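You operate a simulated robot arm through the tools that you are given. There is no shell and no other tool.

Carry out the task below with a simulated robot arm. There is one attempt and no reset: what you move stays moved.

Task
Unplug the orange lead and wind it onto the reel.
Fine: socket one off first, plug into the black tray, reel lever to FREE, two turns of the crank, lever back to HOLD. Touch keys, switches and plugs with dry hands. Drop and damage nothing, leave nothing switched on.

It is judged by the outcome, as a careful person would: the job done as asked, and still so three seconds after it is handed in. It fails if anything else is knocked over, pushed out of place, dropped, spilled or broken.

Robot
A 7-joint arm with a three-finger gripper, fixed in place. Base frame: the origin is on the floor under the middle of its stand, x ahead of it, y to its left, z up. Readings come in mm, degrees, newtons and seconds.
It reaches about 1342 mm from its shoulder. Its first joint turns from -166.0 to 166.0 degrees. Payload 2.69 kg.
The tool frame sits at the grasp point between the pads (the TCP): z along the fingers, y along the line on which they close. The tips reach 30 mm beyond it. The gripper opens to 128 mm; its body begins 117 mm behind the TCP.
Orientation is that of the tool frame in the base frame, as [roll, pitch, yaw] about the fixed x, y, z axes, in that order (R = Rz(yaw) Ry(pitch) Rx(roll)). With the fingers straight down and closing along the base's y, the tool's x points along the base's -x, its y along +y and its z along -z.

Tools
- The arm moves only by the tool drive_tool. Its argument "rows" is a list of rows, each an object of numbers (a shift or turn left out is 0, a gripper value left out holds the last): "tx", "ty", "tz": the shift along the base's x, y, z in units of 40 mm (1.0 is 40 mm); "wx", "wy", "wz": the turn, a rotation vector about the base's x, y, z in units of 6 degrees (1.0 is 6 degrees). In form: [{"tx": .., "ty": .., "tz": .., "wx": .., "wy": .., "wz": ..}, ...]. A call has 1 to 20 rows; each row shifts and turns the commanded pose from where the row before left it. "fingers" is the opening in per cent of the stroke, from 0 (shut) to 100 (fully open), set as the call begins (left out, the last holds). A call with a number of a shift or a turn outside -1 to 1 is refused whole. Each row takes 0.2 s and may step no farther than 50 mm and 8.6 degrees from the row before; otherwise, or with a gripper value out of range, the whole call is refused. Where a pose cannot be reached the arm comes as near as it can. A force on the tool above 70 N (or 10 N above the force at the start of the call, whichever is more), or a blocked arm, ends the call early, and 0.2 s more pass. The fingers move at their own pace (about 127 mm/s each) and stop on an object; they squeeze with about 26 N. The grip force told is the motor's: it shows also when the fingers shut on nothing. Time passes only in rows, and 0.2 s behind the last, so rows that do not move let the fingers close. It gives the time, the measured TCP pose, the force on the tool (base axes), the opening and the grip force at its end, in the units of the frame above (readings bear some noise), with the torque about the TCP (base axes, N m) and any sound that the robot's microphone picked up.
- Cameras (640 x 400 px; columns grow to the right, rows downward): "scene" is fixed at [228.2, 484.2, 1386]; the picture's right is [0.01, -1.00, 0.00], its down [0.12, 0.00, -0.99] and it looks along [0.99, 0.01, 0.12] (base axes); focal length 214 px, centre (320, 200). "wrist" rides on the gripper at [58, 54, -131] in the tool frame; the picture's right is [-0.68, 0.74, 0.00], its down [-0.62, -0.57, -0.55] and it looks along [-0.40, -0.37, 0.84] (tool axes); focal length 234 px, centre (320, 200). There is no depth. A picture from a camera that has moved, and an enlarged one, comes with that camera's place and axes in the base frame and with its lens. The place of the scene camera against the robot may be out by one fixed shift of up to 25 mm in any direction.
- get_image(camera): a new picture of that camera. No time passes.
- lift_body(by): moves the trunk up (or, below 0, down) by that many mm; the arm rides with it, the base frame stays. It gives what a move gives, with no picture.
- inspect(camera, box): a new picture of the part [left, top, right, bottom] of that camera's present view, enlarged. No time passes.
- finish_job(): hands the job in; it is judged then, once.

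Nothing tells you positions but the pictures and the camera data. Unless the task says otherwise, let go and move clear before handing in.

The tools are called as a command line: name --argument value ..., lists and objects as JSON in quotes. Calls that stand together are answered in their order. drive_tool: Moves the arm, as the interface text tells. Its arguments: {"type":"object","properties":{"rows":{"type":"array","items":{"type":"object","properties":{"tx":{"type":"number"},"ty":{"type":"number"},"tz":{"type":"number"},"wx":{"type":"number"},"wy":{"type":"number"},"wz":{"type":"number"}}}},"fingers":{"type":"number"}},"required":["rows"]} The other tools are called the same way: lift_body (by) moves the trunk up or down; get_image (camera) takes a picture; inspect (camera, box) takes an enlarged picture of a part of a camera's view; finish_job () hands the job in.

At the start:

```text
time_s: 0.0
ee_pos: [483.4, 502.6, 1456.2]
tcp_rot: [179.9, -0.1, -180.0]
wrist_force: [0.6, -0.4, -0.1]
moment: [-0.02, -0.02, -0.01]
finger_gap: 128.0
grip_force: 0.0
trunk travel left (down, up): [-275.0, 75.0]
```

scene: 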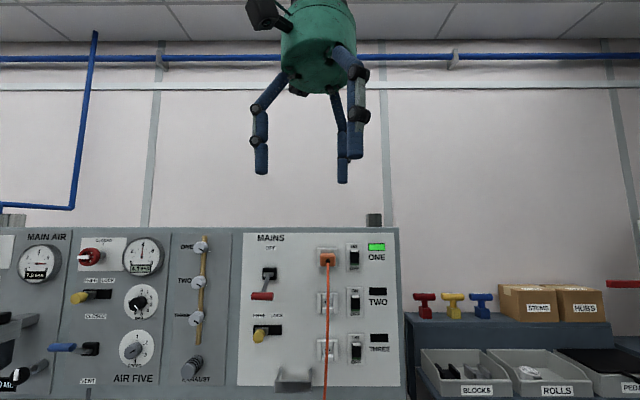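
wrist: 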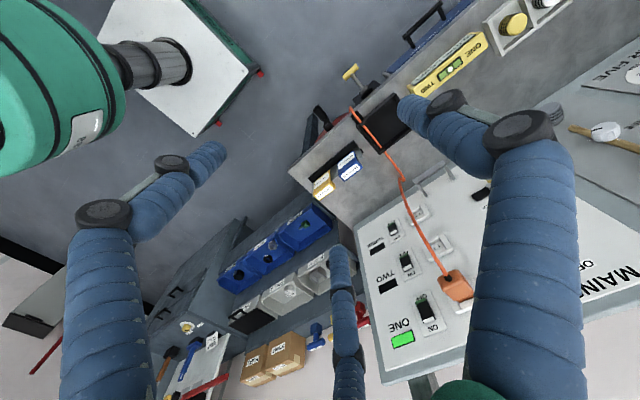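

I see a mains panel ahead with three switched sockets; the orange lead is plugged into socket ONE (green light on). I'll look closer at both views before moving anything.

inspect --camera "scene" --box '[230, 220, 410, 400]'

inspect --camera "wrist" --box '[300, 60, 500, 200]'

inspect --camera "wrist" --box '[330, 180, 500, 380]'

inspect --camera "scene" --box '[0, 220, 240, 400]'

inspect --camera "scene" --box '[400, 260, 640, 400]'

inspect --camera "wrist" --box '[200, 180, 400, 400]'

```text
2.22 times, centred on (320, 310) of scene
camera zoom: at [228.2, 484.2, 1386.0], right [0.01, -1.0, 0.0], down [0.12, 0.0, -0.99], along [0.99, 0.01, 0.12], focal length 477 px, centre (320, -44)
```

zoom: 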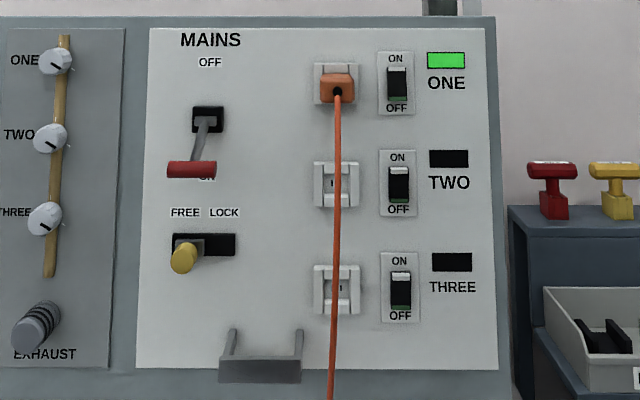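

```text
2.86 times, centred on (400, 130) of wrist
camera zoom: at [423.4, 556.1, 1587.3], right [0.68, 0.74, 0.0], down [0.62, -0.57, 0.55], along [0.4, -0.37, -0.84], focal length 669 px, centre (91, 400)
```

zoom: 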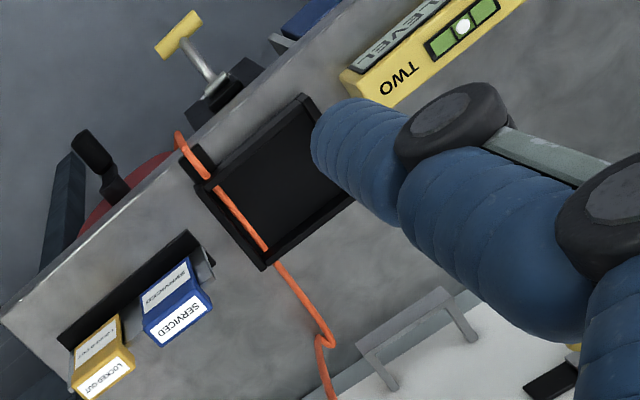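

```text
2.00 times, centred on (415, 280) of wrist
camera zoom: at [423.4, 556.1, 1587.3], right [0.68, 0.74, 0.0], down [0.62, -0.57, 0.55], along [0.4, -0.37, -0.84], focal length 468 px, centre (130, 40)
```

zoom: 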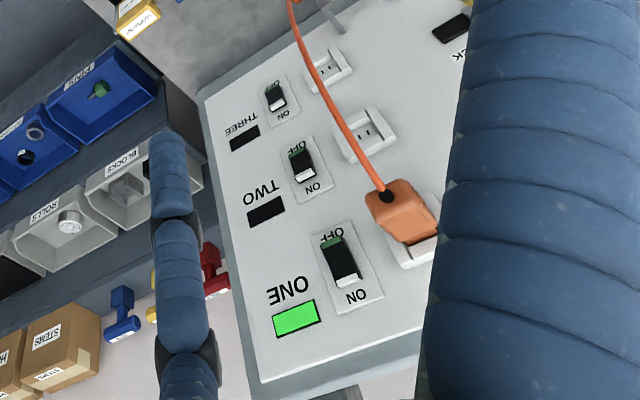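

```text
2.22 times, centred on (120, 310) of scene
camera zoom: at [228.2, 484.2, 1386.0], right [0.01, -1.0, 0.0], down [0.12, 0.0, -0.99], along [0.99, 0.01, 0.12], focal length 477 px, centre (764, -44)
```

zoom: 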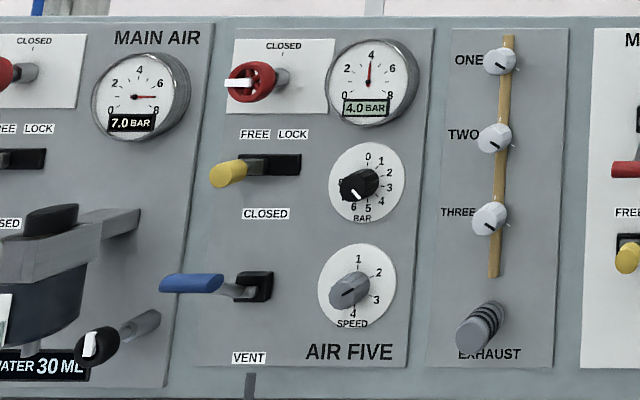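

```text
2.67 times, centred on (520, 330) of scene
camera zoom: at [228.2, 484.2, 1386.0], right [0.01, -1.0, 0.0], down [0.12, 0.0, -0.99], along [0.99, 0.01, 0.12], focal length 572 px, centre (-213, -147)
```

zoom: 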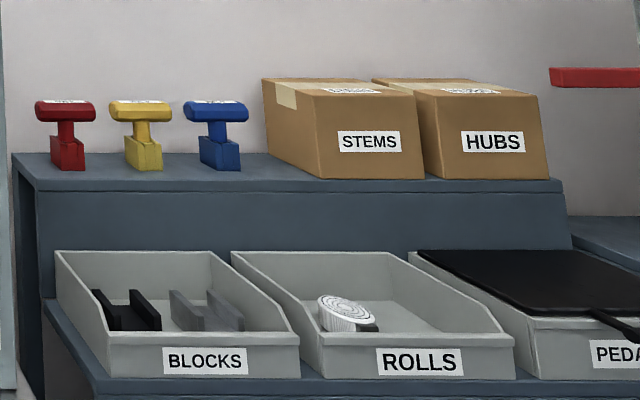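

```text
1.82 times, centred on (300, 290) of wrist
camera zoom: at [423.4, 556.1, 1587.3], right [0.68, 0.74, 0.0], down [0.62, -0.57, 0.55], along [0.4, -0.37, -0.84], focal length 426 px, centre (356, 36)
```

zoom: 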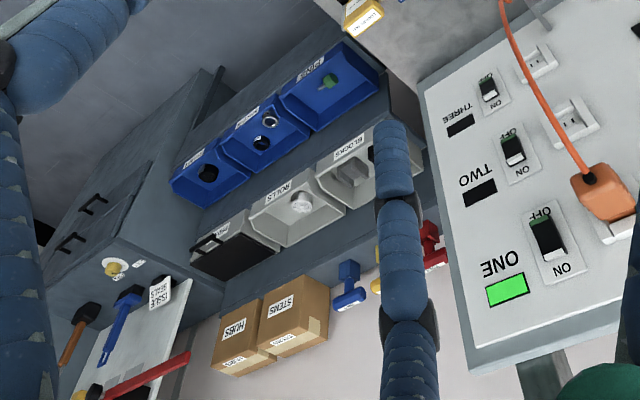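

The lead drops from socket ONE across the bench, over a black tray, to a dark red reel with a crank and a yellow-handled lever near the bench's front edge. I'll move the hand back and down in free space to get a better look at the bench.

drive_tool --rows '[{"tx": -0.8, "tz": -0.8}, {"tx": -0.8, "tz": -0.8}, {"tx": -0.8, "tz": -0.8}, {"tz": -1}, {"tz": -1}]' --fingers 100

get_image --camera "wrist"

```text
time_s: 1.2
ee_pos: [386.9, 505.9, 1280.8]
tcp_rot: [-179.9, 0.1, 180.0]
wrist_force: [0.5, -0.6, 0.4]
moment: [-0.01, 0.03, 0.0]
finger_gap: 128.0
grip_force: 0.0
trunk travel left (down, up): [-275.0, 75.0]
```

```text
taken
camera wrist: at [327.6, 558.4, 1412.2], right [0.68, 0.74, 0.0], down [0.62, -0.57, 0.55], along [0.4, -0.37, -0.84], focal length 234 px, centre (320, 200)
```

wrist: 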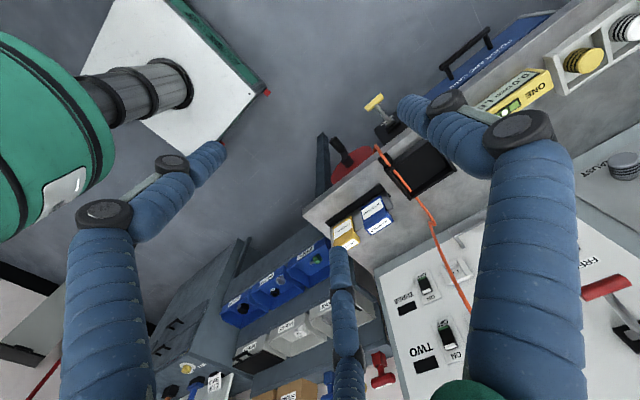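

The reel is visible just under the bench front edge. I'll zoom in on it and on the switches.

inspect --camera "wrist" --box '[300, 80, 460, 220]'

inspect --camera "wrist" --box '[380, 240, 500, 400]'

inspect --camera "scene" --box '[310, 235, 400, 375]'

inspect --camera "wrist" --box '[420, 0, 640, 130]'

```text
2.86 times, centred on (380, 150) of wrist
camera zoom: at [327.6, 558.4, 1412.2], right [0.68, 0.74, 0.0], down [0.62, -0.57, 0.55], along [0.4, -0.37, -0.84], focal length 669 px, centre (149, 343)
```

zoom: 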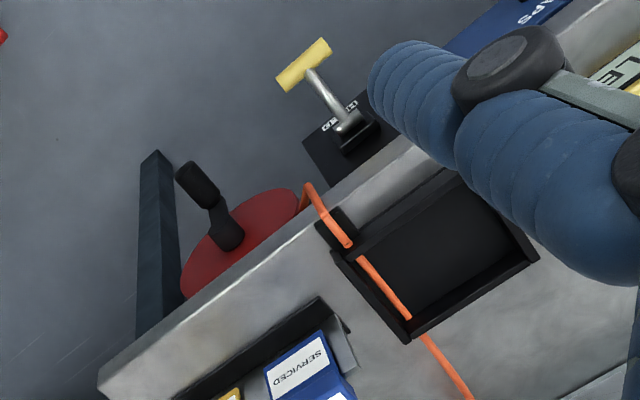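

```text
2.50 times, centred on (440, 320) of wrist
camera zoom: at [327.6, 558.4, 1412.2], right [0.68, 0.74, 0.0], down [0.62, -0.57, 0.55], along [0.4, -0.37, -0.84], focal length 585 px, centre (20, -100)
```

zoom: 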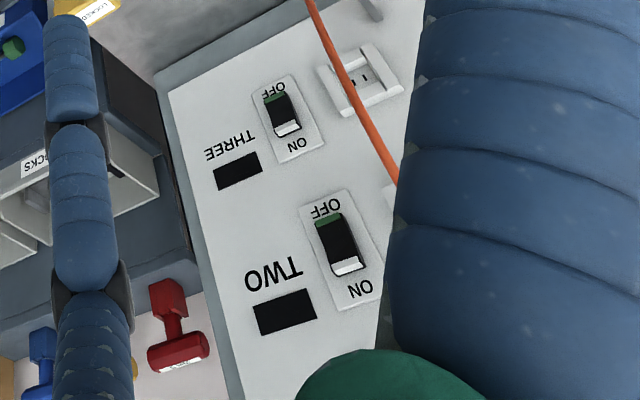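

```text
2.86 times, centred on (355, 305) of scene
camera zoom: at [228.2, 484.2, 1386.0], right [0.01, -1.0, 0.0], down [0.12, 0.0, -0.99], along [0.99, 0.01, 0.12], focal length 613 px, centre (220, -100)
```

zoom: 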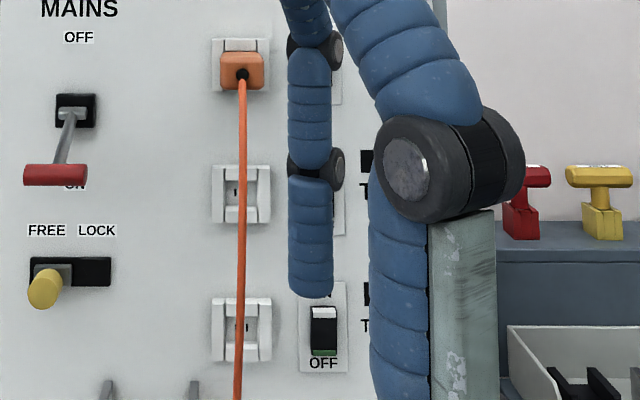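

```text
2.91 times, centred on (530, 65) of wrist
camera zoom: at [327.6, 558.4, 1412.2], right [0.68, 0.74, 0.0], down [0.62, -0.57, 0.55], along [0.4, -0.37, -0.84], focal length 681 px, centre (-291, 593)
```

zoom: 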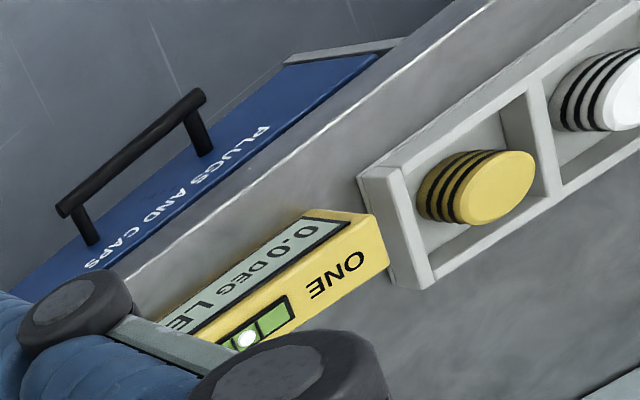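

The reel sits on the bench's front face with its crank knob facing the robot, and the yellow T‑handled lever is on a plate beside it. I'll turn the tool to point forward (+x) in free space, taking it in stages, to face the panel.

drive_tool --rows '[{"tx": 0.4, "wy": -1}, {"tx": 0.4, "wy": -1}, {"tx": 0.4, "wy": -1}, {"tx": 0.4, "wy": -1}, {"tx": 0.4, "wy": -1}, {"tx": 0.4, "wy": -1}, {"tx": 0.4, "wy": -1}, {"tx": 0.4, "wy": -1}]' --fingers 100

get_image --camera "wrist"

get_image --camera "scene"

```text
time_s: 3.0
ee_pos: [516.7, 504.4, 1280.6]
tcp_rot: [180.0, 48.1, -180.0]
wrist_force: [0.3, 0.0, 1.0]
moment: [0.01, 0.01, 0.0]
finger_gap: 128.1
grip_force: 0.1
trunk travel left (down, up): [-275.0, 75.0]
```

```text
taken
camera wrist: at [378.2, 556.9, 1325.5], right [0.45, 0.74, 0.5], down [0.0, -0.57, 0.82], along [0.89, -0.37, -0.26], focal length 234 px, centre (320, 200)
```

wrist: 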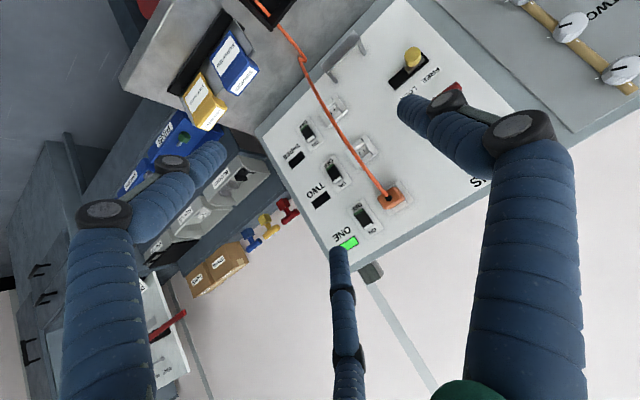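

```text
taken
```

scene: 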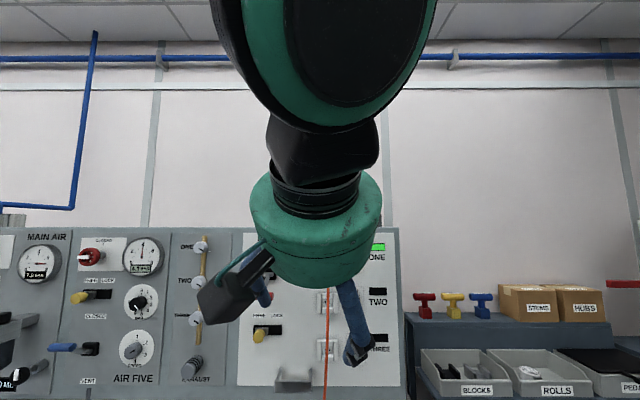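

inspect --camera "wrist" --box '[280, 100, 440, 260]'

inspect --camera "wrist" --box '[100, 0, 320, 160]'

```text
2.50 times, centred on (360, 180) of wrist
camera zoom: at [378.2, 556.9, 1325.5], right [0.45, 0.74, 0.5], down [0.0, -0.57, 0.82], along [0.89, -0.37, -0.26], focal length 585 px, centre (220, 250)
```

zoom: 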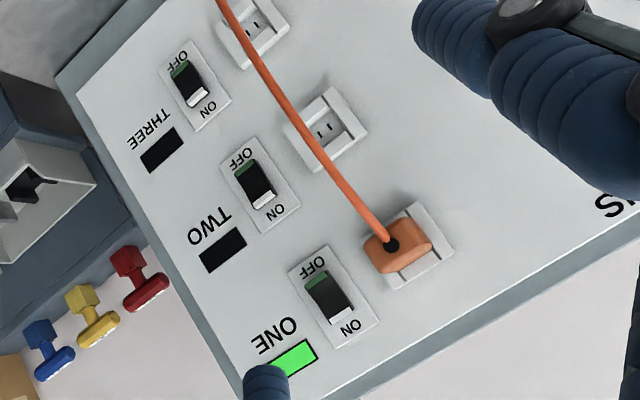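

```text
2.50 times, centred on (210, 80) of wrist
camera zoom: at [378.2, 556.9, 1325.5], right [0.45, 0.74, 0.5], down [0.0, -0.57, 0.82], along [0.89, -0.37, -0.26], focal length 585 px, centre (595, 500)
```

zoom: 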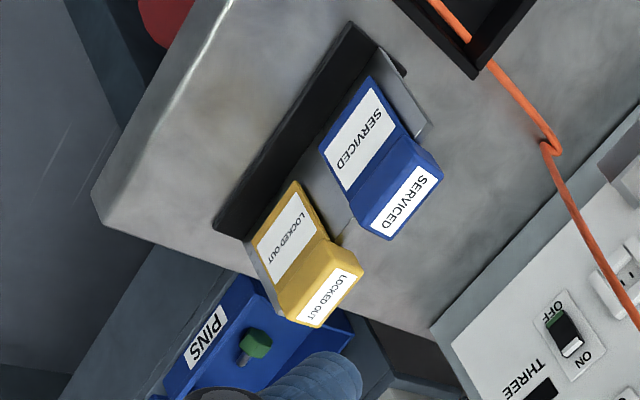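

Triangulating, I take the plug's cable exit to be about (906, 481, 1264) and switch ONE's OFF end about (972, 386, 1244). I'll finish turning to horizontal and close the fingers to see how the tips sit together.

drive_tool --rows '[{"wy": -1}, {"wy": -1}, {"wy": -1}, {"wy": -1}, {"wy": -1}, {"wy": -1}, {"wy": -1}, {}, {}]' --fingers 0

get_image --camera "wrist"

get_image --camera "scene"

```text
time_s: 5.0
ee_pos: [515.7, 501.7, 1279.3]
tcp_rot: [-160.1, 90.0, -160.1]
wrist_force: [0.2, 0.4, 0.4]
moment: [0.03, 0.01, 0.0]
finger_gap: 2.3
grip_force: 25.8
trunk travel left (down, up): [-275.0, 75.0]
```

```text
taken
camera wrist: at [382.5, 555.9, 1222.1], right [0.0, 0.74, 0.68], down [-0.55, -0.57, 0.62], along [0.84, -0.37, 0.4], focal length 234 px, centre (320, 200)
```

wrist: 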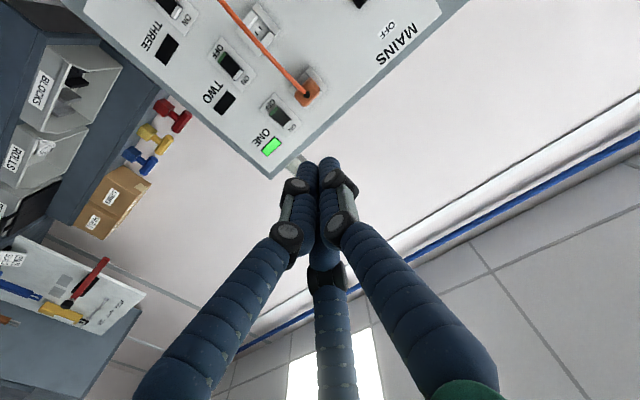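

```text
taken
```

scene: 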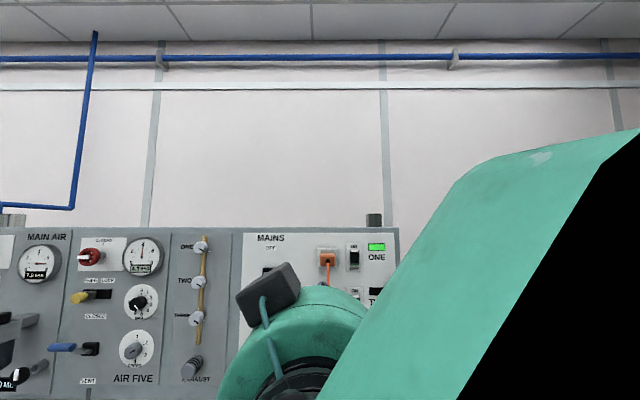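

inspect --camera "wrist" --box '[260, 130, 380, 250]'

inspect --camera "wrist" --box '[180, 0, 340, 180]'

```text
3.33 times, centred on (320, 190) of wrist
camera zoom: at [382.5, 555.9, 1222.1], right [0.0, 0.74, 0.68], down [-0.55, -0.57, 0.62], along [0.84, -0.37, 0.4], focal length 781 px, centre (320, 233)
```

zoom: 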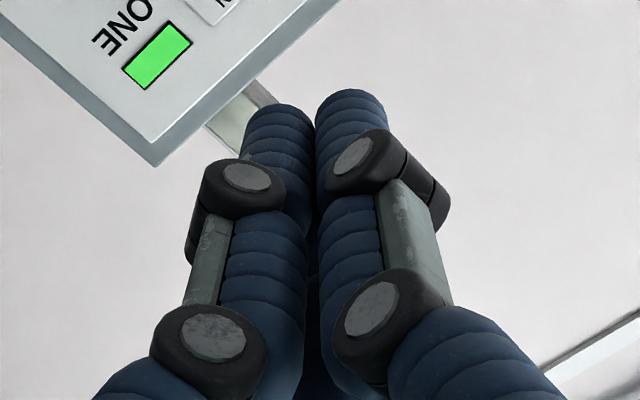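

```text
2.22 times, centred on (260, 90) of wrist
camera zoom: at [382.5, 555.9, 1222.1], right [0.0, 0.74, 0.68], down [-0.55, -0.57, 0.62], along [0.84, -0.37, 0.4], focal length 520 px, centre (453, 444)
```

zoom: 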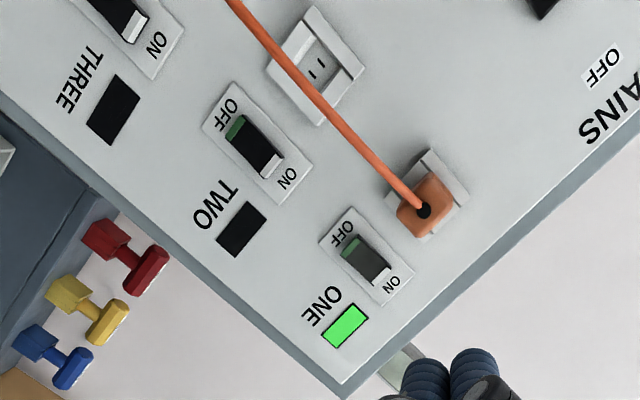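

The gripper closes radially like a three‑jaw chuck, so I'll roll the hand so the single finger is on top and the pair below, leaving the cable a gap to hang through later. That also puts the camera above the hand.

drive_tool --rows '[{"wx": 1}, {"wx": 1}, {"wx": 1}, {"wx": 1}, {"wx": 1}, {"wx": 1}, {"wx": 1}, {"wx": 1}, {"wx": 1}, {"wx": 1}, {"wx": 1}, {"wx": 1}, {"wx": 1}, {"wx": 1}, {"wx": 1}]' --fingers 0

get_image --camera "wrist"

```text
time_s: 8.2
ee_pos: [534.5, 607.9, 1489.8]
tcp_rot: [96.1, 24.3, 91.4]
wrist_force: [-1.0, -0.6, -0.9]
moment: [-0.01, -0.14, 0.11]
finger_gap: 2.4
grip_force: 26.5
out of reach, approached as far as the arm can: row 6, 7, 8, 9, 10, 11, 12, 13, 14, 15
trunk travel left (down, up): [-275.0, 75.0]
```

```text
taken
camera wrist: at [407.1, 685.5, 1527.3], right [0.09, -0.31, 0.95], down [-0.59, -0.78, -0.21], along [0.81, -0.54, -0.25], focal length 234 px, centre (320, 200)
```

wrist: 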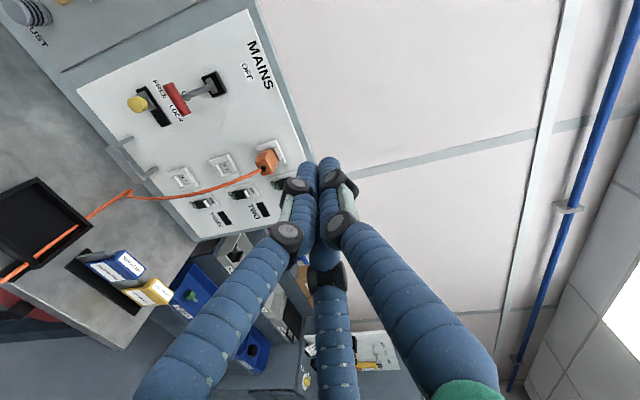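

The rolled pose was out of reach that close to the base, so the arm stopped short. I'll move forward in free space, where there's more room, and see how the pose settles.

drive_tool --rows '[{"tx": 1}, {"tx": 1}, {"tx": 1}]'

get_image --camera "scene"

```text
time_s: 9.0
ee_pos: [657.6, 614.9, 1500.5]
tcp_rot: [94.5, 22.6, 91.2]
wrist_force: [0.1, 0.5, -0.1]
moment: [-0.01, -0.02, -0.02]
finger_gap: 2.1
grip_force: 26.1
out of reach, approached as far as the arm can: row 1
trunk travel left (down, up): [-275.0, 75.0]
```

```text
taken
```

scene: 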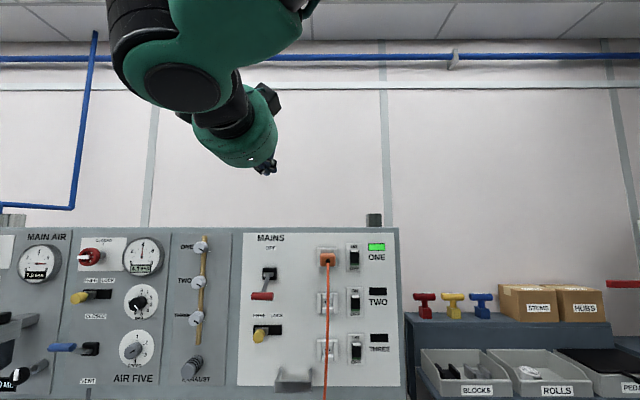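

The arm re-posed itself well forward of the bench, pointing forward but about 22° short in roll. I'll finish the roll, level the tool, then move over toward switch ONE while still well short of the panel.

drive_tool --rows '[{"wx": 0.94, "wy": -0.17, "tx": 0.5}, {"wx": 0.94, "wy": -0.17, "tx": 0.5}, {"wx": 0.94, "wy": -0.17, "tx": 0.5}, {"wx": 0.95, "wy": -0.18, "wz": 0.09, "tx": 0.5}]'

```text
time_s: 10.0
ee_pos: [732.3, 637.3, 1566.4]
tcp_rot: [93.3, 7.8, 91.2]
wrist_force: [0.4, -0.4, 0.2]
moment: [0.03, -0.01, -0.07]
finger_gap: 2.3
grip_force: 26.2
out of reach, approached as far as the arm can: row 1, 2, 3, 4
trunk travel left (down, up): [-275.0, 75.0]
```

drive_tool --rows '[{"ty": -0.63, "tz": -0.8}, {"ty": -0.63, "tz": -0.8}, {"ty": -0.63, "tz": -0.8}, {"ty": -0.63, "tz": -0.8}, {"ty": -0.63, "tz": -0.8}]'

get_image --camera "wrist"

```text
time_s: 11.2
ee_pos: [804.3, 596.2, 1525.2]
tcp_rot: [95.4, 9.1, 91.5]
wrist_force: [0.8, 0.3, 0.1]
moment: [0.0, 0.03, 0.01]
finger_gap: 2.2
grip_force: 26.9
out of reach, approached as far as the arm can: row 1, 2, 3, 4, 5
trunk travel left (down, up): [-275.0, 75.0]
```

```text
taken
camera wrist: at [675.3, 659.6, 1580.1], right [0.08, -0.55, 0.83], down [-0.58, -0.71, -0.41], along [0.81, -0.45, -0.38], focal length 234 px, centre (320, 200)
```

wrist: 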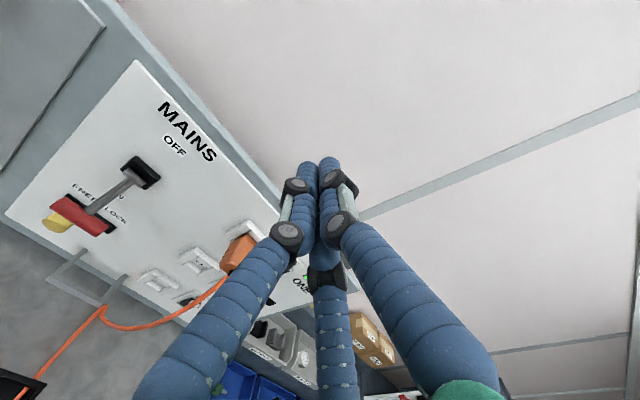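

Rolling that way runs into a joint limit. Because the three fingers are symmetric, rolling the other way (30° past the original) gives the same arrangement, one finger on top and two below, so I'll unwind to that.

drive_tool --rows '[{"wx": -1}, {"wx": -1}, {"wx": -1}, {"wx": -1}, {"wx": -1}, {"wx": -1}, {"wx": -1}, {"wx": -1}, {"wx": -1}, {"wx": -1}, {"wx": -1}, {"wx": -1}, {"wx": -1}, {"wx": -1}, {"wx": -1}, {"wx": -1}, {"wx": -1}, {"wx": -1}]'

get_image --camera "scene"

```text
time_s: 15.0
ee_pos: [805.2, 598.6, 1524.0]
tcp_rot: [-89.3, 64.1, -92.6]
wrist_force: [-0.1, -0.4, -0.4]
moment: [-0.02, 0.04, -0.02]
finger_gap: 2.6
grip_force: 26.0
trunk travel left (down, up): [-275.0, 75.0]
```

```text
taken
```

scene: 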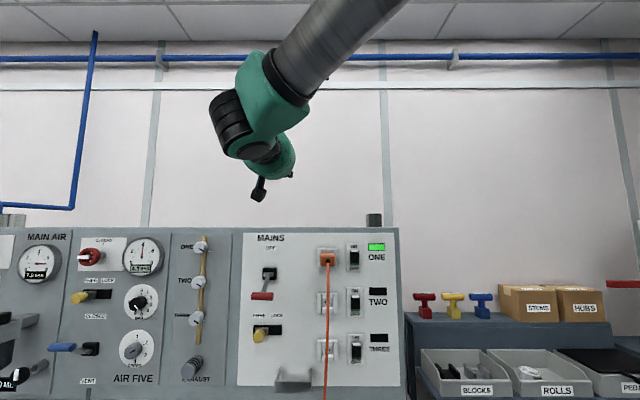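

The hand now points forward with a finger on top and two below. I'll trim the yaw and roll, then move in front of switch ONE with the tips still about 120 mm short of the panel.

drive_tool --rows '[{"ty": -0.666, "tz": -0.878, "wz": 0.27, "wx": -0.34}, {"ty": -0.666, "tz": -0.878, "wz": 0.27, "wx": -0.34}, {"ty": -0.666, "tz": -0.878}, {"ty": -0.666, "tz": -0.878}, {"ty": -0.666, "tz": -0.878}, {"ty": -0.666, "tz": -0.878}, {"ty": -0.666, "tz": -0.878}, {"ty": -0.666, "tz": -0.878}]'

get_image --camera "wrist"

get_image --camera "scene"

```text
time_s: 16.8
ee_pos: [805.8, 387.0, 1244.9]
tcp_rot: [-89.0, 60.1, -89.3]
wrist_force: [0.7, 0.2, 0.6]
moment: [0.01, 0.08, -0.01]
finger_gap: 2.1
grip_force: 26.0
trunk travel left (down, up): [-275.0, 75.0]
```

```text
taken
camera wrist: at [674.5, 403.2, 1167.7], right [0.0, 0.98, 0.22], down [-0.56, -0.18, 0.81], along [0.83, -0.12, 0.54], focal length 234 px, centre (320, 200)
```

wrist: 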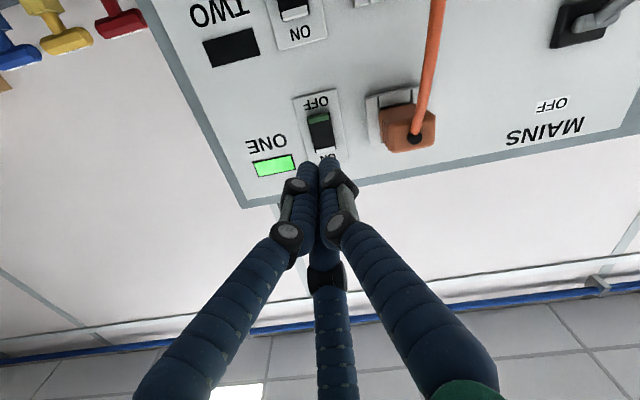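

```text
taken
```

scene: 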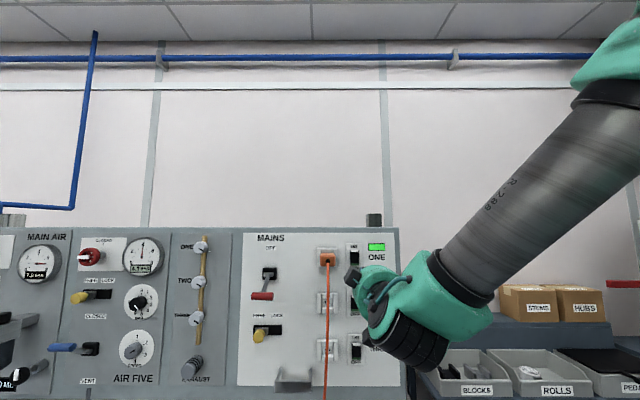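

inspect --camera "wrist" --box '[240, 60, 460, 200]'

```text
2.86 times, centred on (350, 130) of wrist
camera zoom: at [674.5, 403.2, 1167.7], right [0.0, 0.98, 0.22], down [-0.56, -0.18, 0.81], along [0.83, -0.12, 0.54], focal length 669 px, centre (234, 400)
```

zoom: 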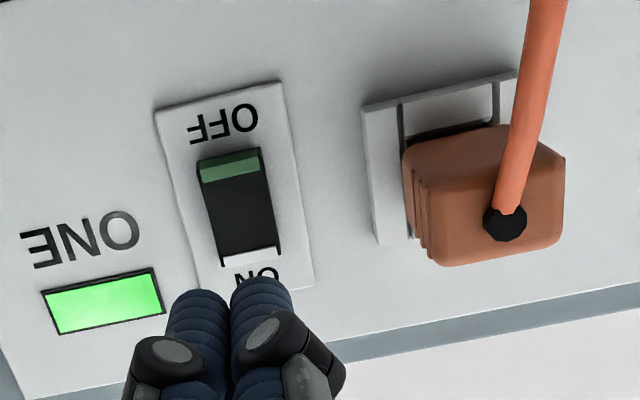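

I place the rocker of switch ONE at x≈976, y≈384.5, z≈1243–1287, OFF at the bottom end. I'll advance to just short of it and check.

drive_tool --rows '[{"tx": 0.95, "ty": -0.06, "tz": -0.05}, {"tx": 0.95}, {"tx": 0.9}]'

inspect --camera "wrist" --box '[220, 60, 420, 220]'

```text
time_s: 17.6
ee_pos: [920.6, 382.2, 1241.9]
tcp_rot: [-89.1, 60.1, -89.5]
wrist_force: [0.0, 0.9, 0.8]
moment: [-0.02, 0.01, 0.04]
finger_gap: 2.3
grip_force: 25.4
trunk travel left (down, up): [-275.0, 75.0]
```

```text
2.50 times, centred on (320, 140) of wrist
camera zoom: at [788.2, 399.7, 1163.7], right [0.0, 0.98, 0.22], down [-0.56, -0.18, 0.81], along [0.83, -0.12, 0.54], focal length 585 px, centre (320, 350)
```

zoom: 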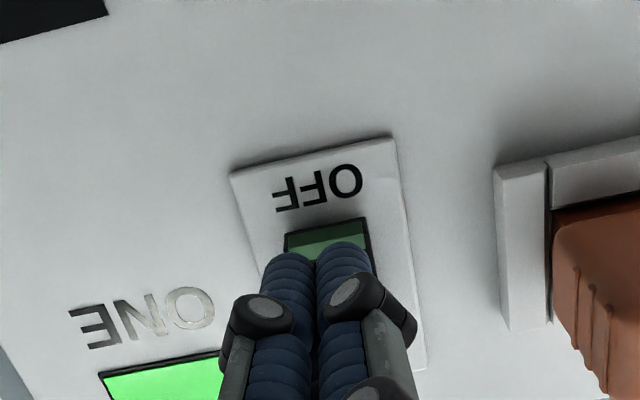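

The tips are lined up with the OFF end; I'll nudge 2.5 mm left and press forward in small steps, watching for force and a click.

drive_tool --rows '[{"tx": 0.25, "ty": 0.06}, {"tx": 0.2}, {"tx": 0.15}, {"tx": 0.1}]'

```text
time_s: 18.6
ee_pos: [944.3, 384.9, 1242.4]
tcp_rot: [-89.1, 60.0, -89.3]
wrist_force: [-1.1, -0.1, 0.9]
moment: [0.0, 0.0, 0.0]
finger_gap: 2.6
grip_force: 26.1
trunk travel left (down, up): [-275.0, 75.0]
```

drive_tool --rows '[{"tx": 0.1}, {"tx": 0.1}]'

inspect --camera "wrist" --box '[220, 60, 420, 220]'

```text
time_s: 19.2
ee_pos: [952.5, 385.5, 1242.2]
tcp_rot: [-89.1, 60.0, -89.3]
wrist_force: [-10.3, -0.9, 0.7]
moment: [0.02, -0.18, -0.01]
finger_gap: 2.1
grip_force: 31.6
trunk travel left (down, up): [-275.0, 75.0]
```

```text
2.50 times, centred on (320, 140) of wrist
camera zoom: at [820.4, 402.2, 1164.4], right [0.0, 0.98, 0.22], down [-0.56, -0.18, 0.81], along [0.83, -0.12, 0.54], focal length 585 px, centre (320, 350)
```

zoom: 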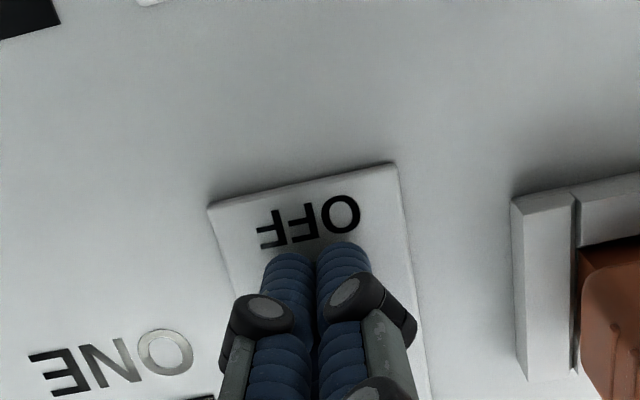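

drive_tool --rows '[{"tx": 0.1}, {"tx": 0.1}]'

get_image --camera "wrist"

get_image --camera "scene"

```text
time_s: 19.8
ee_pos: [953.0, 385.6, 1241.9]
tcp_rot: [-89.1, 60.0, -89.3]
wrist_force: [-55.3, -10.0, 11.2]
moment: [0.32, -1.25, -0.26]
finger_gap: 2.3
grip_force: 31.8
trunk travel left (down, up): [-275.0, 75.0]
stopped in row 2: the force on the tool passed its limit at 76 N (the readings are from after the stop); the commanded pose is now the measured one
```

```text
taken
camera wrist: at [820.9, 402.7, 1163.0], right [0.0, 0.98, 0.22], down [-0.56, -0.18, 0.81], along [0.83, -0.12, 0.54], focal length 234 px, centre (320, 200)
```

wrist: 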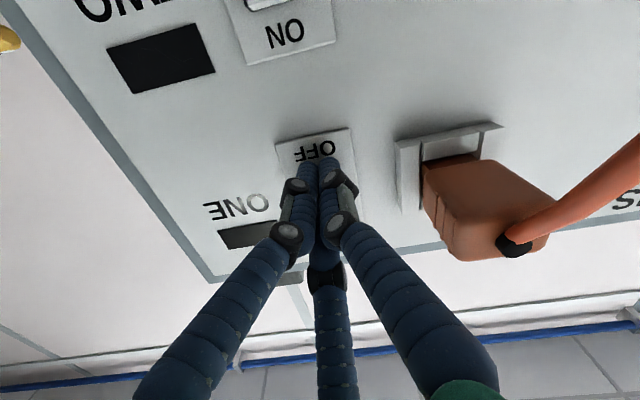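

```text
taken
```

scene: 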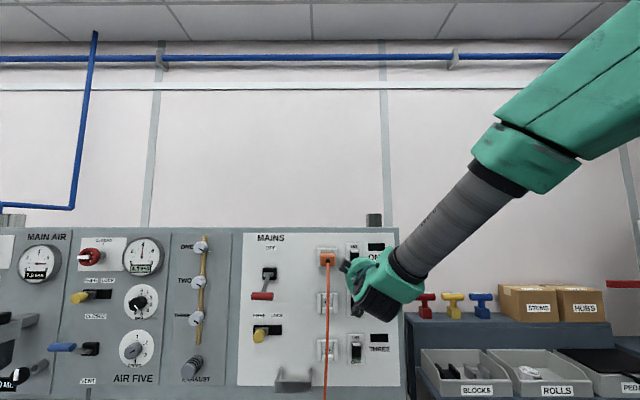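

Indicator ONE has gone dark, so socket one is off. I'll back straight off and confirm.

drive_tool --rows '[{"tx": -0.5}, {"tx": -1}, {"tx": -1}, {"tx": -1}]'

get_image --camera "wrist"

inspect --camera "wrist" --box '[240, 60, 460, 200]'

```text
time_s: 20.8
ee_pos: [816.8, 387.1, 1237.1]
tcp_rot: [-89.4, 60.0, -89.6]
wrist_force: [0.0, 0.1, -0.2]
moment: [0.02, 0.03, -0.01]
finger_gap: 2.3
grip_force: 31.5
trunk travel left (down, up): [-275.0, 75.0]
```

```text
taken
camera wrist: at [684.6, 402.5, 1159.7], right [0.0, 0.98, 0.22], down [-0.55, -0.18, 0.81], along [0.83, -0.12, 0.54], focal length 234 px, centre (320, 200)
```

wrist: 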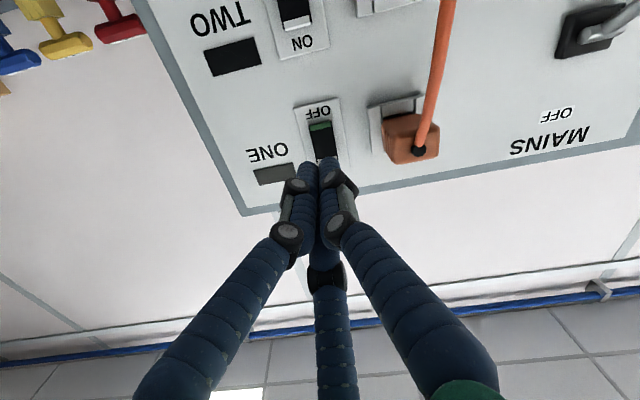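

```text
2.86 times, centred on (350, 130) of wrist
camera zoom: at [684.6, 402.5, 1159.7], right [0.0, 0.98, 0.22], down [-0.55, -0.18, 0.81], along [0.83, -0.12, 0.54], focal length 669 px, centre (234, 400)
```

zoom: 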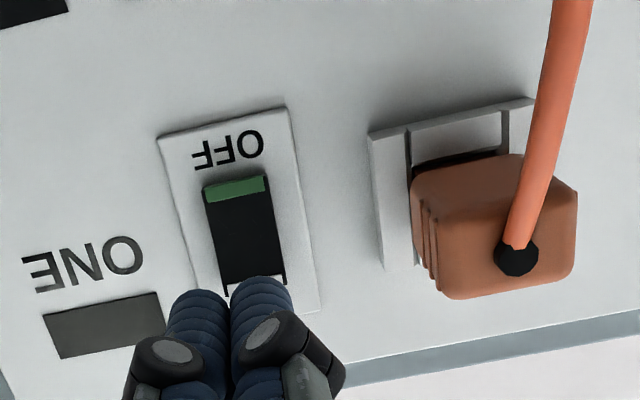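

Switch ONE is at OFF and the light is out. Next is the plug: I place its body at x 908–962, y 454–502, z 1249–1281. I'll move back in line with it, open the hand, and look.

drive_tool --rows '[{"tx": -0.3, "ty": 0.76, "tz": 0.18}, {"tx": -0.3, "ty": 0.76, "tz": 0.18}, {"ty": 0.76, "tz": 0.18}, {}]' --fingers 100

get_image --camera "wrist"

inspect --camera "scene" --box '[230, 220, 410, 400]'

```text
time_s: 21.8
ee_pos: [794.2, 477.4, 1259.4]
tcp_rot: [-89.6, 59.9, -89.7]
wrist_force: [0.0, -0.5, -0.5]
moment: [-0.03, -0.07, -0.05]
finger_gap: 128.3
grip_force: 0.0
trunk travel left (down, up): [-275.0, 75.0]
```

```text
taken
camera wrist: at [661.6, 493.3, 1181.5], right [0.0, 0.98, 0.22], down [-0.55, -0.18, 0.81], along [0.83, -0.12, 0.54], focal length 234 px, centre (320, 200)
```

wrist: 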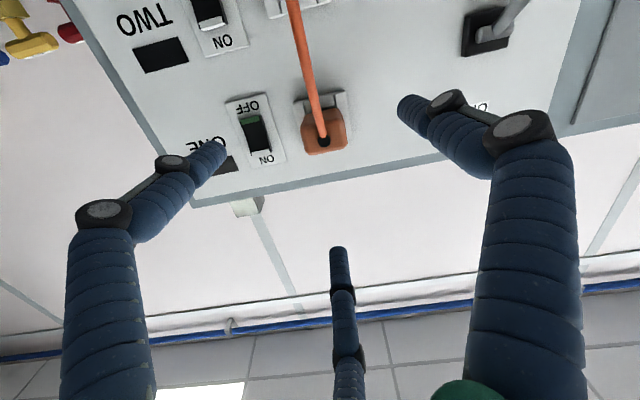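

```text
2.22 times, centred on (320, 310) of scene
camera zoom: at [228.2, 484.2, 1386.0], right [0.01, -1.0, 0.0], down [0.12, 0.0, -0.99], along [0.99, 0.01, 0.12], focal length 477 px, centre (320, -44)
```

zoom: 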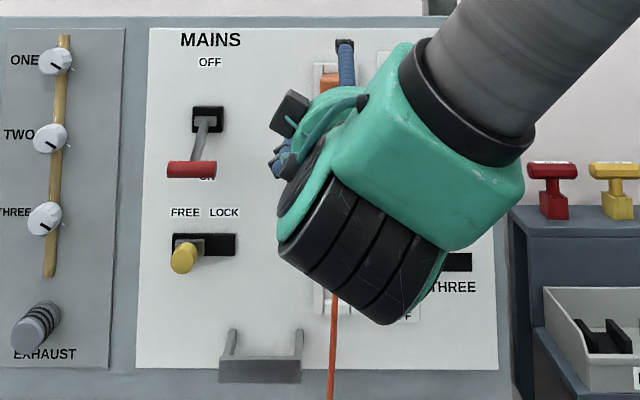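

inspect --camera "wrist" --box '[260, 60, 400, 180]'

```text
3.33 times, centred on (330, 120) of wrist
camera zoom: at [661.6, 493.3, 1181.5], right [0.0, 0.98, 0.22], down [-0.55, -0.18, 0.81], along [0.83, -0.12, 0.54], focal length 781 px, centre (287, 467)
```

zoom: 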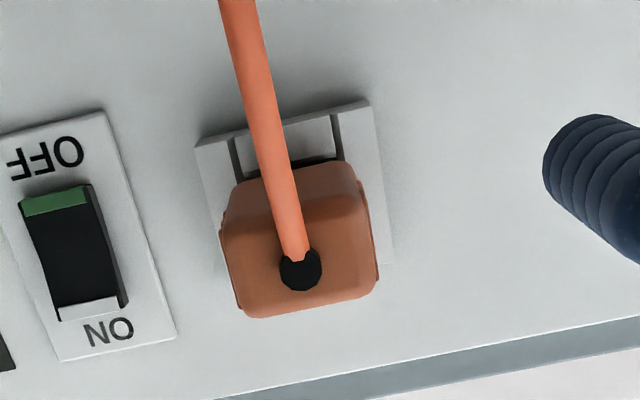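

The plug face is centred at about y=479.5, z=1265. I'll advance straight in with the hand open around it.

drive_tool --rows '[{"tx": 0.9, "ty": 0.05}, {"tx": 0.9}, {"tx": 0.9}, {"tx": 0.6}]' --fingers 100

get_image --camera "wrist"

```text
time_s: 22.8
ee_pos: [926.3, 479.0, 1258.8]
tcp_rot: [-89.7, 59.9, -89.8]
wrist_force: [-0.5, 0.5, -0.4]
moment: [-0.01, -0.02, 0.01]
finger_gap: 127.9
grip_force: 0.2
trunk travel left (down, up): [-275.0, 75.0]
```

```text
taken
camera wrist: at [793.7, 495.6, 1180.6], right [0.0, 0.98, 0.22], down [-0.55, -0.18, 0.81], along [0.83, -0.12, 0.54], focal length 234 px, centre (320, 200)
```

wrist: 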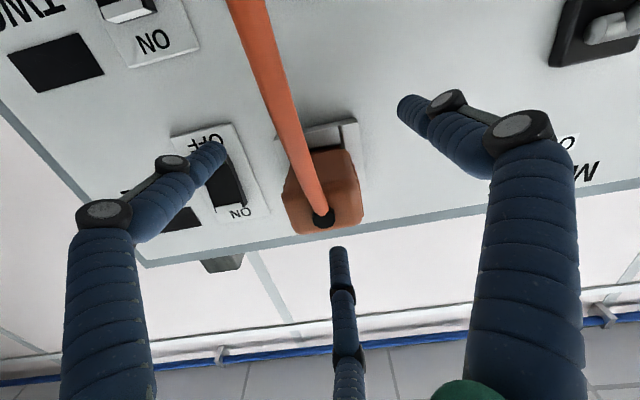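

The plug sits centred between the fingers and the cable hangs clear in the lower gap. Closing the grip now.

drive_tool --rows '[{}, {}, {}, {}]' --fingers 0

get_image --camera "wrist"

```text
time_s: 23.8
ee_pos: [925.5, 478.6, 1258.6]
tcp_rot: [-89.6, 59.9, -89.6]
wrist_force: [-3.0, -0.8, -2.0]
moment: [-0.05, 0.17, -0.06]
finger_gap: 49.1
grip_force: 26.2
trunk travel left (down, up): [-275.0, 75.0]
```

```text
taken
camera wrist: at [793.1, 495.8, 1180.8], right [0.0, 0.98, 0.22], down [-0.55, -0.18, 0.81], along [0.83, -0.12, 0.54], focal length 234 px, centre (320, 200)
```

wrist: 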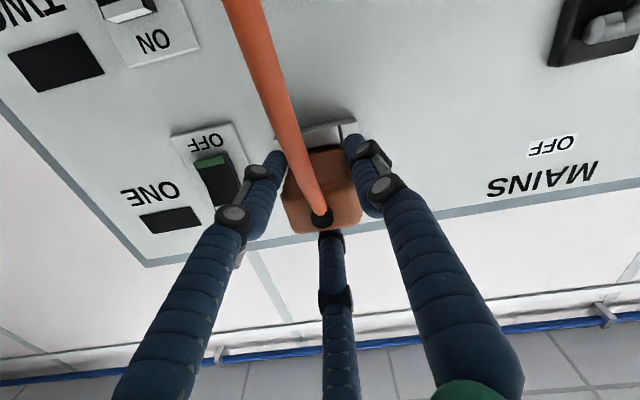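

All three fingers are on the plug (gap 49 mm). I'll pull straight back slowly.

drive_tool --rows '[{"tx": -0.15}, {"tx": -0.15}, {"tx": -0.2}, {"tx": -0.25}, {"tx": -0.25}]' --fingers 0

get_image --camera "wrist"

```text
time_s: 25.0
ee_pos: [887.0, 479.8, 1257.5]
tcp_rot: [-89.5, 59.9, -89.7]
wrist_force: [1.0, -0.1, -0.3]
moment: [-0.01, 0.01, -0.02]
finger_gap: 49.0
grip_force: 26.1
trunk travel left (down, up): [-275.0, 75.0]
```

```text
taken
camera wrist: at [754.5, 496.3, 1180.8], right [0.0, 0.98, 0.22], down [-0.55, -0.18, 0.81], along [0.83, -0.12, 0.54], focal length 234 px, centre (320, 200)
```

wrist: 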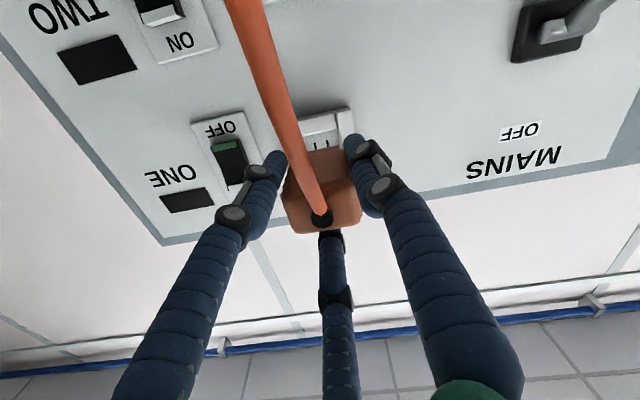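

The plug is free of the socket, with the socket's slots visible behind it. I'll back away with it, then tip the hand downward well above the bench so the camera can see the black tray.

drive_tool --rows '[{"tx": -0.8}, {"tx": -0.8, "ty": 0.4, "tz": -0.3}, {"tx": -0.8, "ty": 0.4, "tz": -0.3}, {"tx": -0.8, "ty": 0.4, "tz": -0.3}, {"tx": -0.8, "ty": 0.4, "tz": -0.3}]' --fingers 0

drive_tool --rows '[{"wy": 1}, {"wy": 1}, {"wy": 1}, {"wy": 1}, {"wy": 1}, {"wy": 1}, {"wy": 1}, {"wy": 1}, {"wy": 1}, {"wy": 1}, {"wy": 1}, {"wy": 1}]'

get_image --camera "wrist"

get_image --camera "scene"

```text
time_s: 26.2
ee_pos: [725.2, 543.7, 1211.9]
tcp_rot: [-89.7, 59.9, -89.7]
wrist_force: [0.3, 0.8, -0.6]
moment: [-0.02, 0.01, -0.04]
finger_gap: 49.4
grip_force: 25.7
trunk travel left (down, up): [-275.0, 75.0]
```

```text
time_s: 28.8
ee_pos: [725.4, 544.3, 1211.9]
tcp_rot: [-170.8, 15.6, -148.8]
wrist_force: [-0.1, -0.5, -0.6]
moment: [0.0, -0.01, 0.01]
finger_gap: 49.4
grip_force: 25.9
trunk travel left (down, up): [-275.0, 75.0]
```

```text
taken
camera wrist: at [609.6, 560.3, 1311.8], right [0.21, 0.98, 0.07], down [0.61, -0.18, 0.78], along [0.77, -0.12, -0.63], focal length 234 px, centre (320, 200)
```

wrist: 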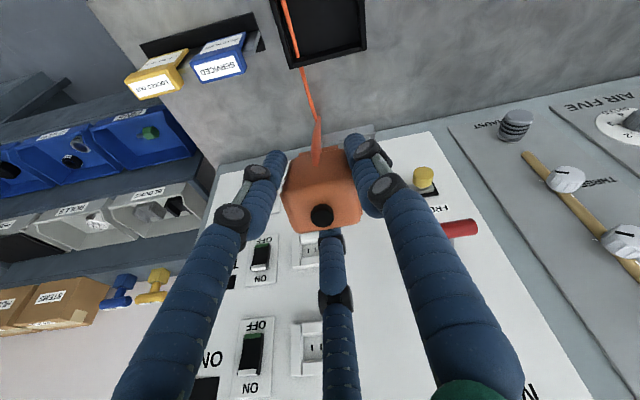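

```text
taken
```

scene: 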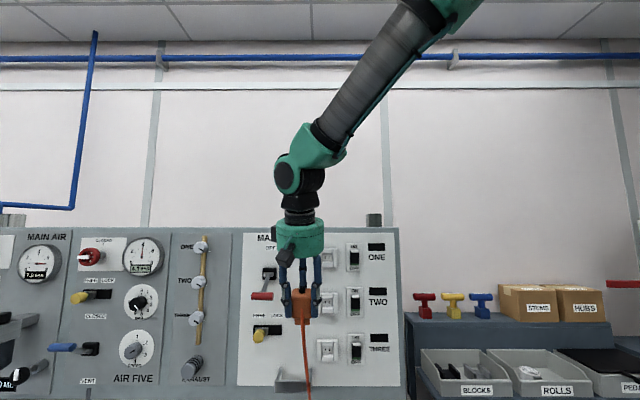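

drive_tool --rows '[{"wy": 1, "tx": -0.5}, {"wy": 1, "tx": -0.5}, {"wy": 1, "tx": -0.5}, {"tx": -0.5}]'

get_image --camera "wrist"

inspect --camera "wrist" --box '[220, 0, 440, 150]'

```text
time_s: 29.8
ee_pos: [645.9, 543.3, 1211.5]
tcp_rot: [-179.9, 0.2, -149.9]
wrist_force: [0.5, -0.3, -1.6]
moment: [0.02, 0.03, 0.01]
finger_gap: 49.4
grip_force: 25.7
trunk travel left (down, up): [-275.0, 75.0]
```

```text
taken
camera wrist: at [565.8, 559.6, 1342.5], right [0.22, 0.98, 0.0], down [0.81, -0.18, 0.55], along [0.54, -0.12, -0.83], focal length 234 px, centre (320, 200)
```

wrist: 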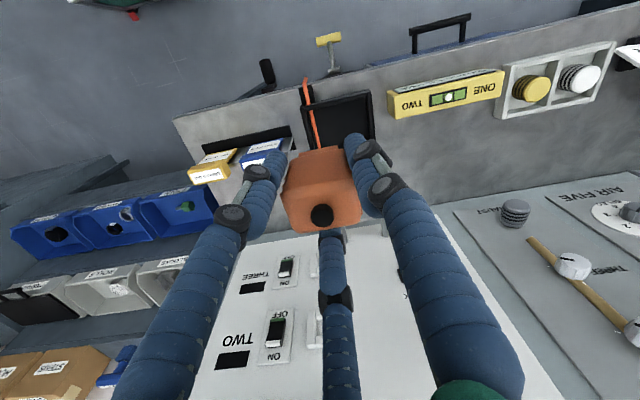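

```text
2.67 times, centred on (330, 75) of wrist
camera zoom: at [565.8, 559.6, 1342.5], right [0.22, 0.98, 0.0], down [0.81, -0.18, 0.55], along [0.54, -0.12, -0.83], focal length 624 px, centre (293, 533)
```

zoom: 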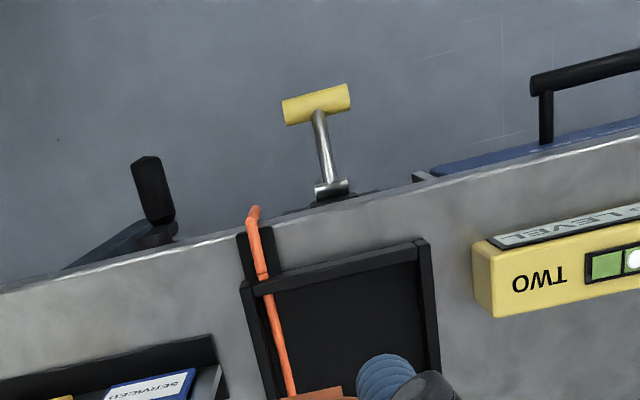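

I now see the reel knob at about (573, 397, 554), the lever's yellow T-handle at about (560, 585, 581), and the tray at x≈666–800, y≈496–645. I'll lower the plug over the tray, still well clear, to fix the tray's height.

drive_tool --rows '[{"ty": 0.4, "tz": -0.9}, {"ty": 0.4, "tz": -0.9}, {"tz": -1}, {"tz": -1}, {"tz": -1}, {"tz": -1}]'

get_image --camera "wrist"

```text
time_s: 31.2
ee_pos: [647.1, 578.0, 980.2]
tcp_rot: [-179.9, 0.3, -150.0]
wrist_force: [0.4, 0.6, 0.3]
moment: [-0.02, 0.02, -0.03]
finger_gap: 49.5
grip_force: 26.5
trunk travel left (down, up): [-275.0, 75.0]
```

```text
taken
camera wrist: at [567.9, 593.4, 1111.5], right [0.22, 0.98, 0.0], down [0.81, -0.18, 0.55], along [0.54, -0.12, -0.83], focal length 234 px, centre (320, 200)
```

wrist: 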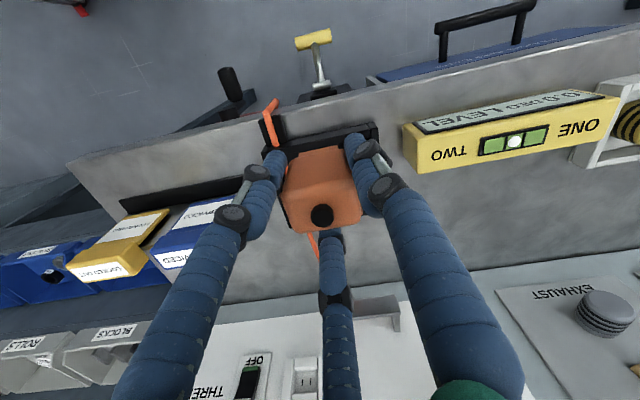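

inspect --camera "wrist" --box '[200, 20, 420, 160]'

```text
2.86 times, centred on (310, 90) of wrist
camera zoom: at [567.9, 593.4, 1111.5], right [0.22, 0.98, 0.0], down [0.81, -0.18, 0.55], along [0.54, -0.12, -0.83], focal length 669 px, centre (349, 514)
```

zoom: 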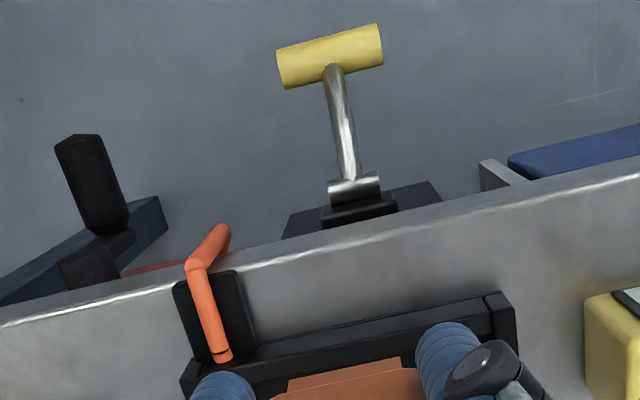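

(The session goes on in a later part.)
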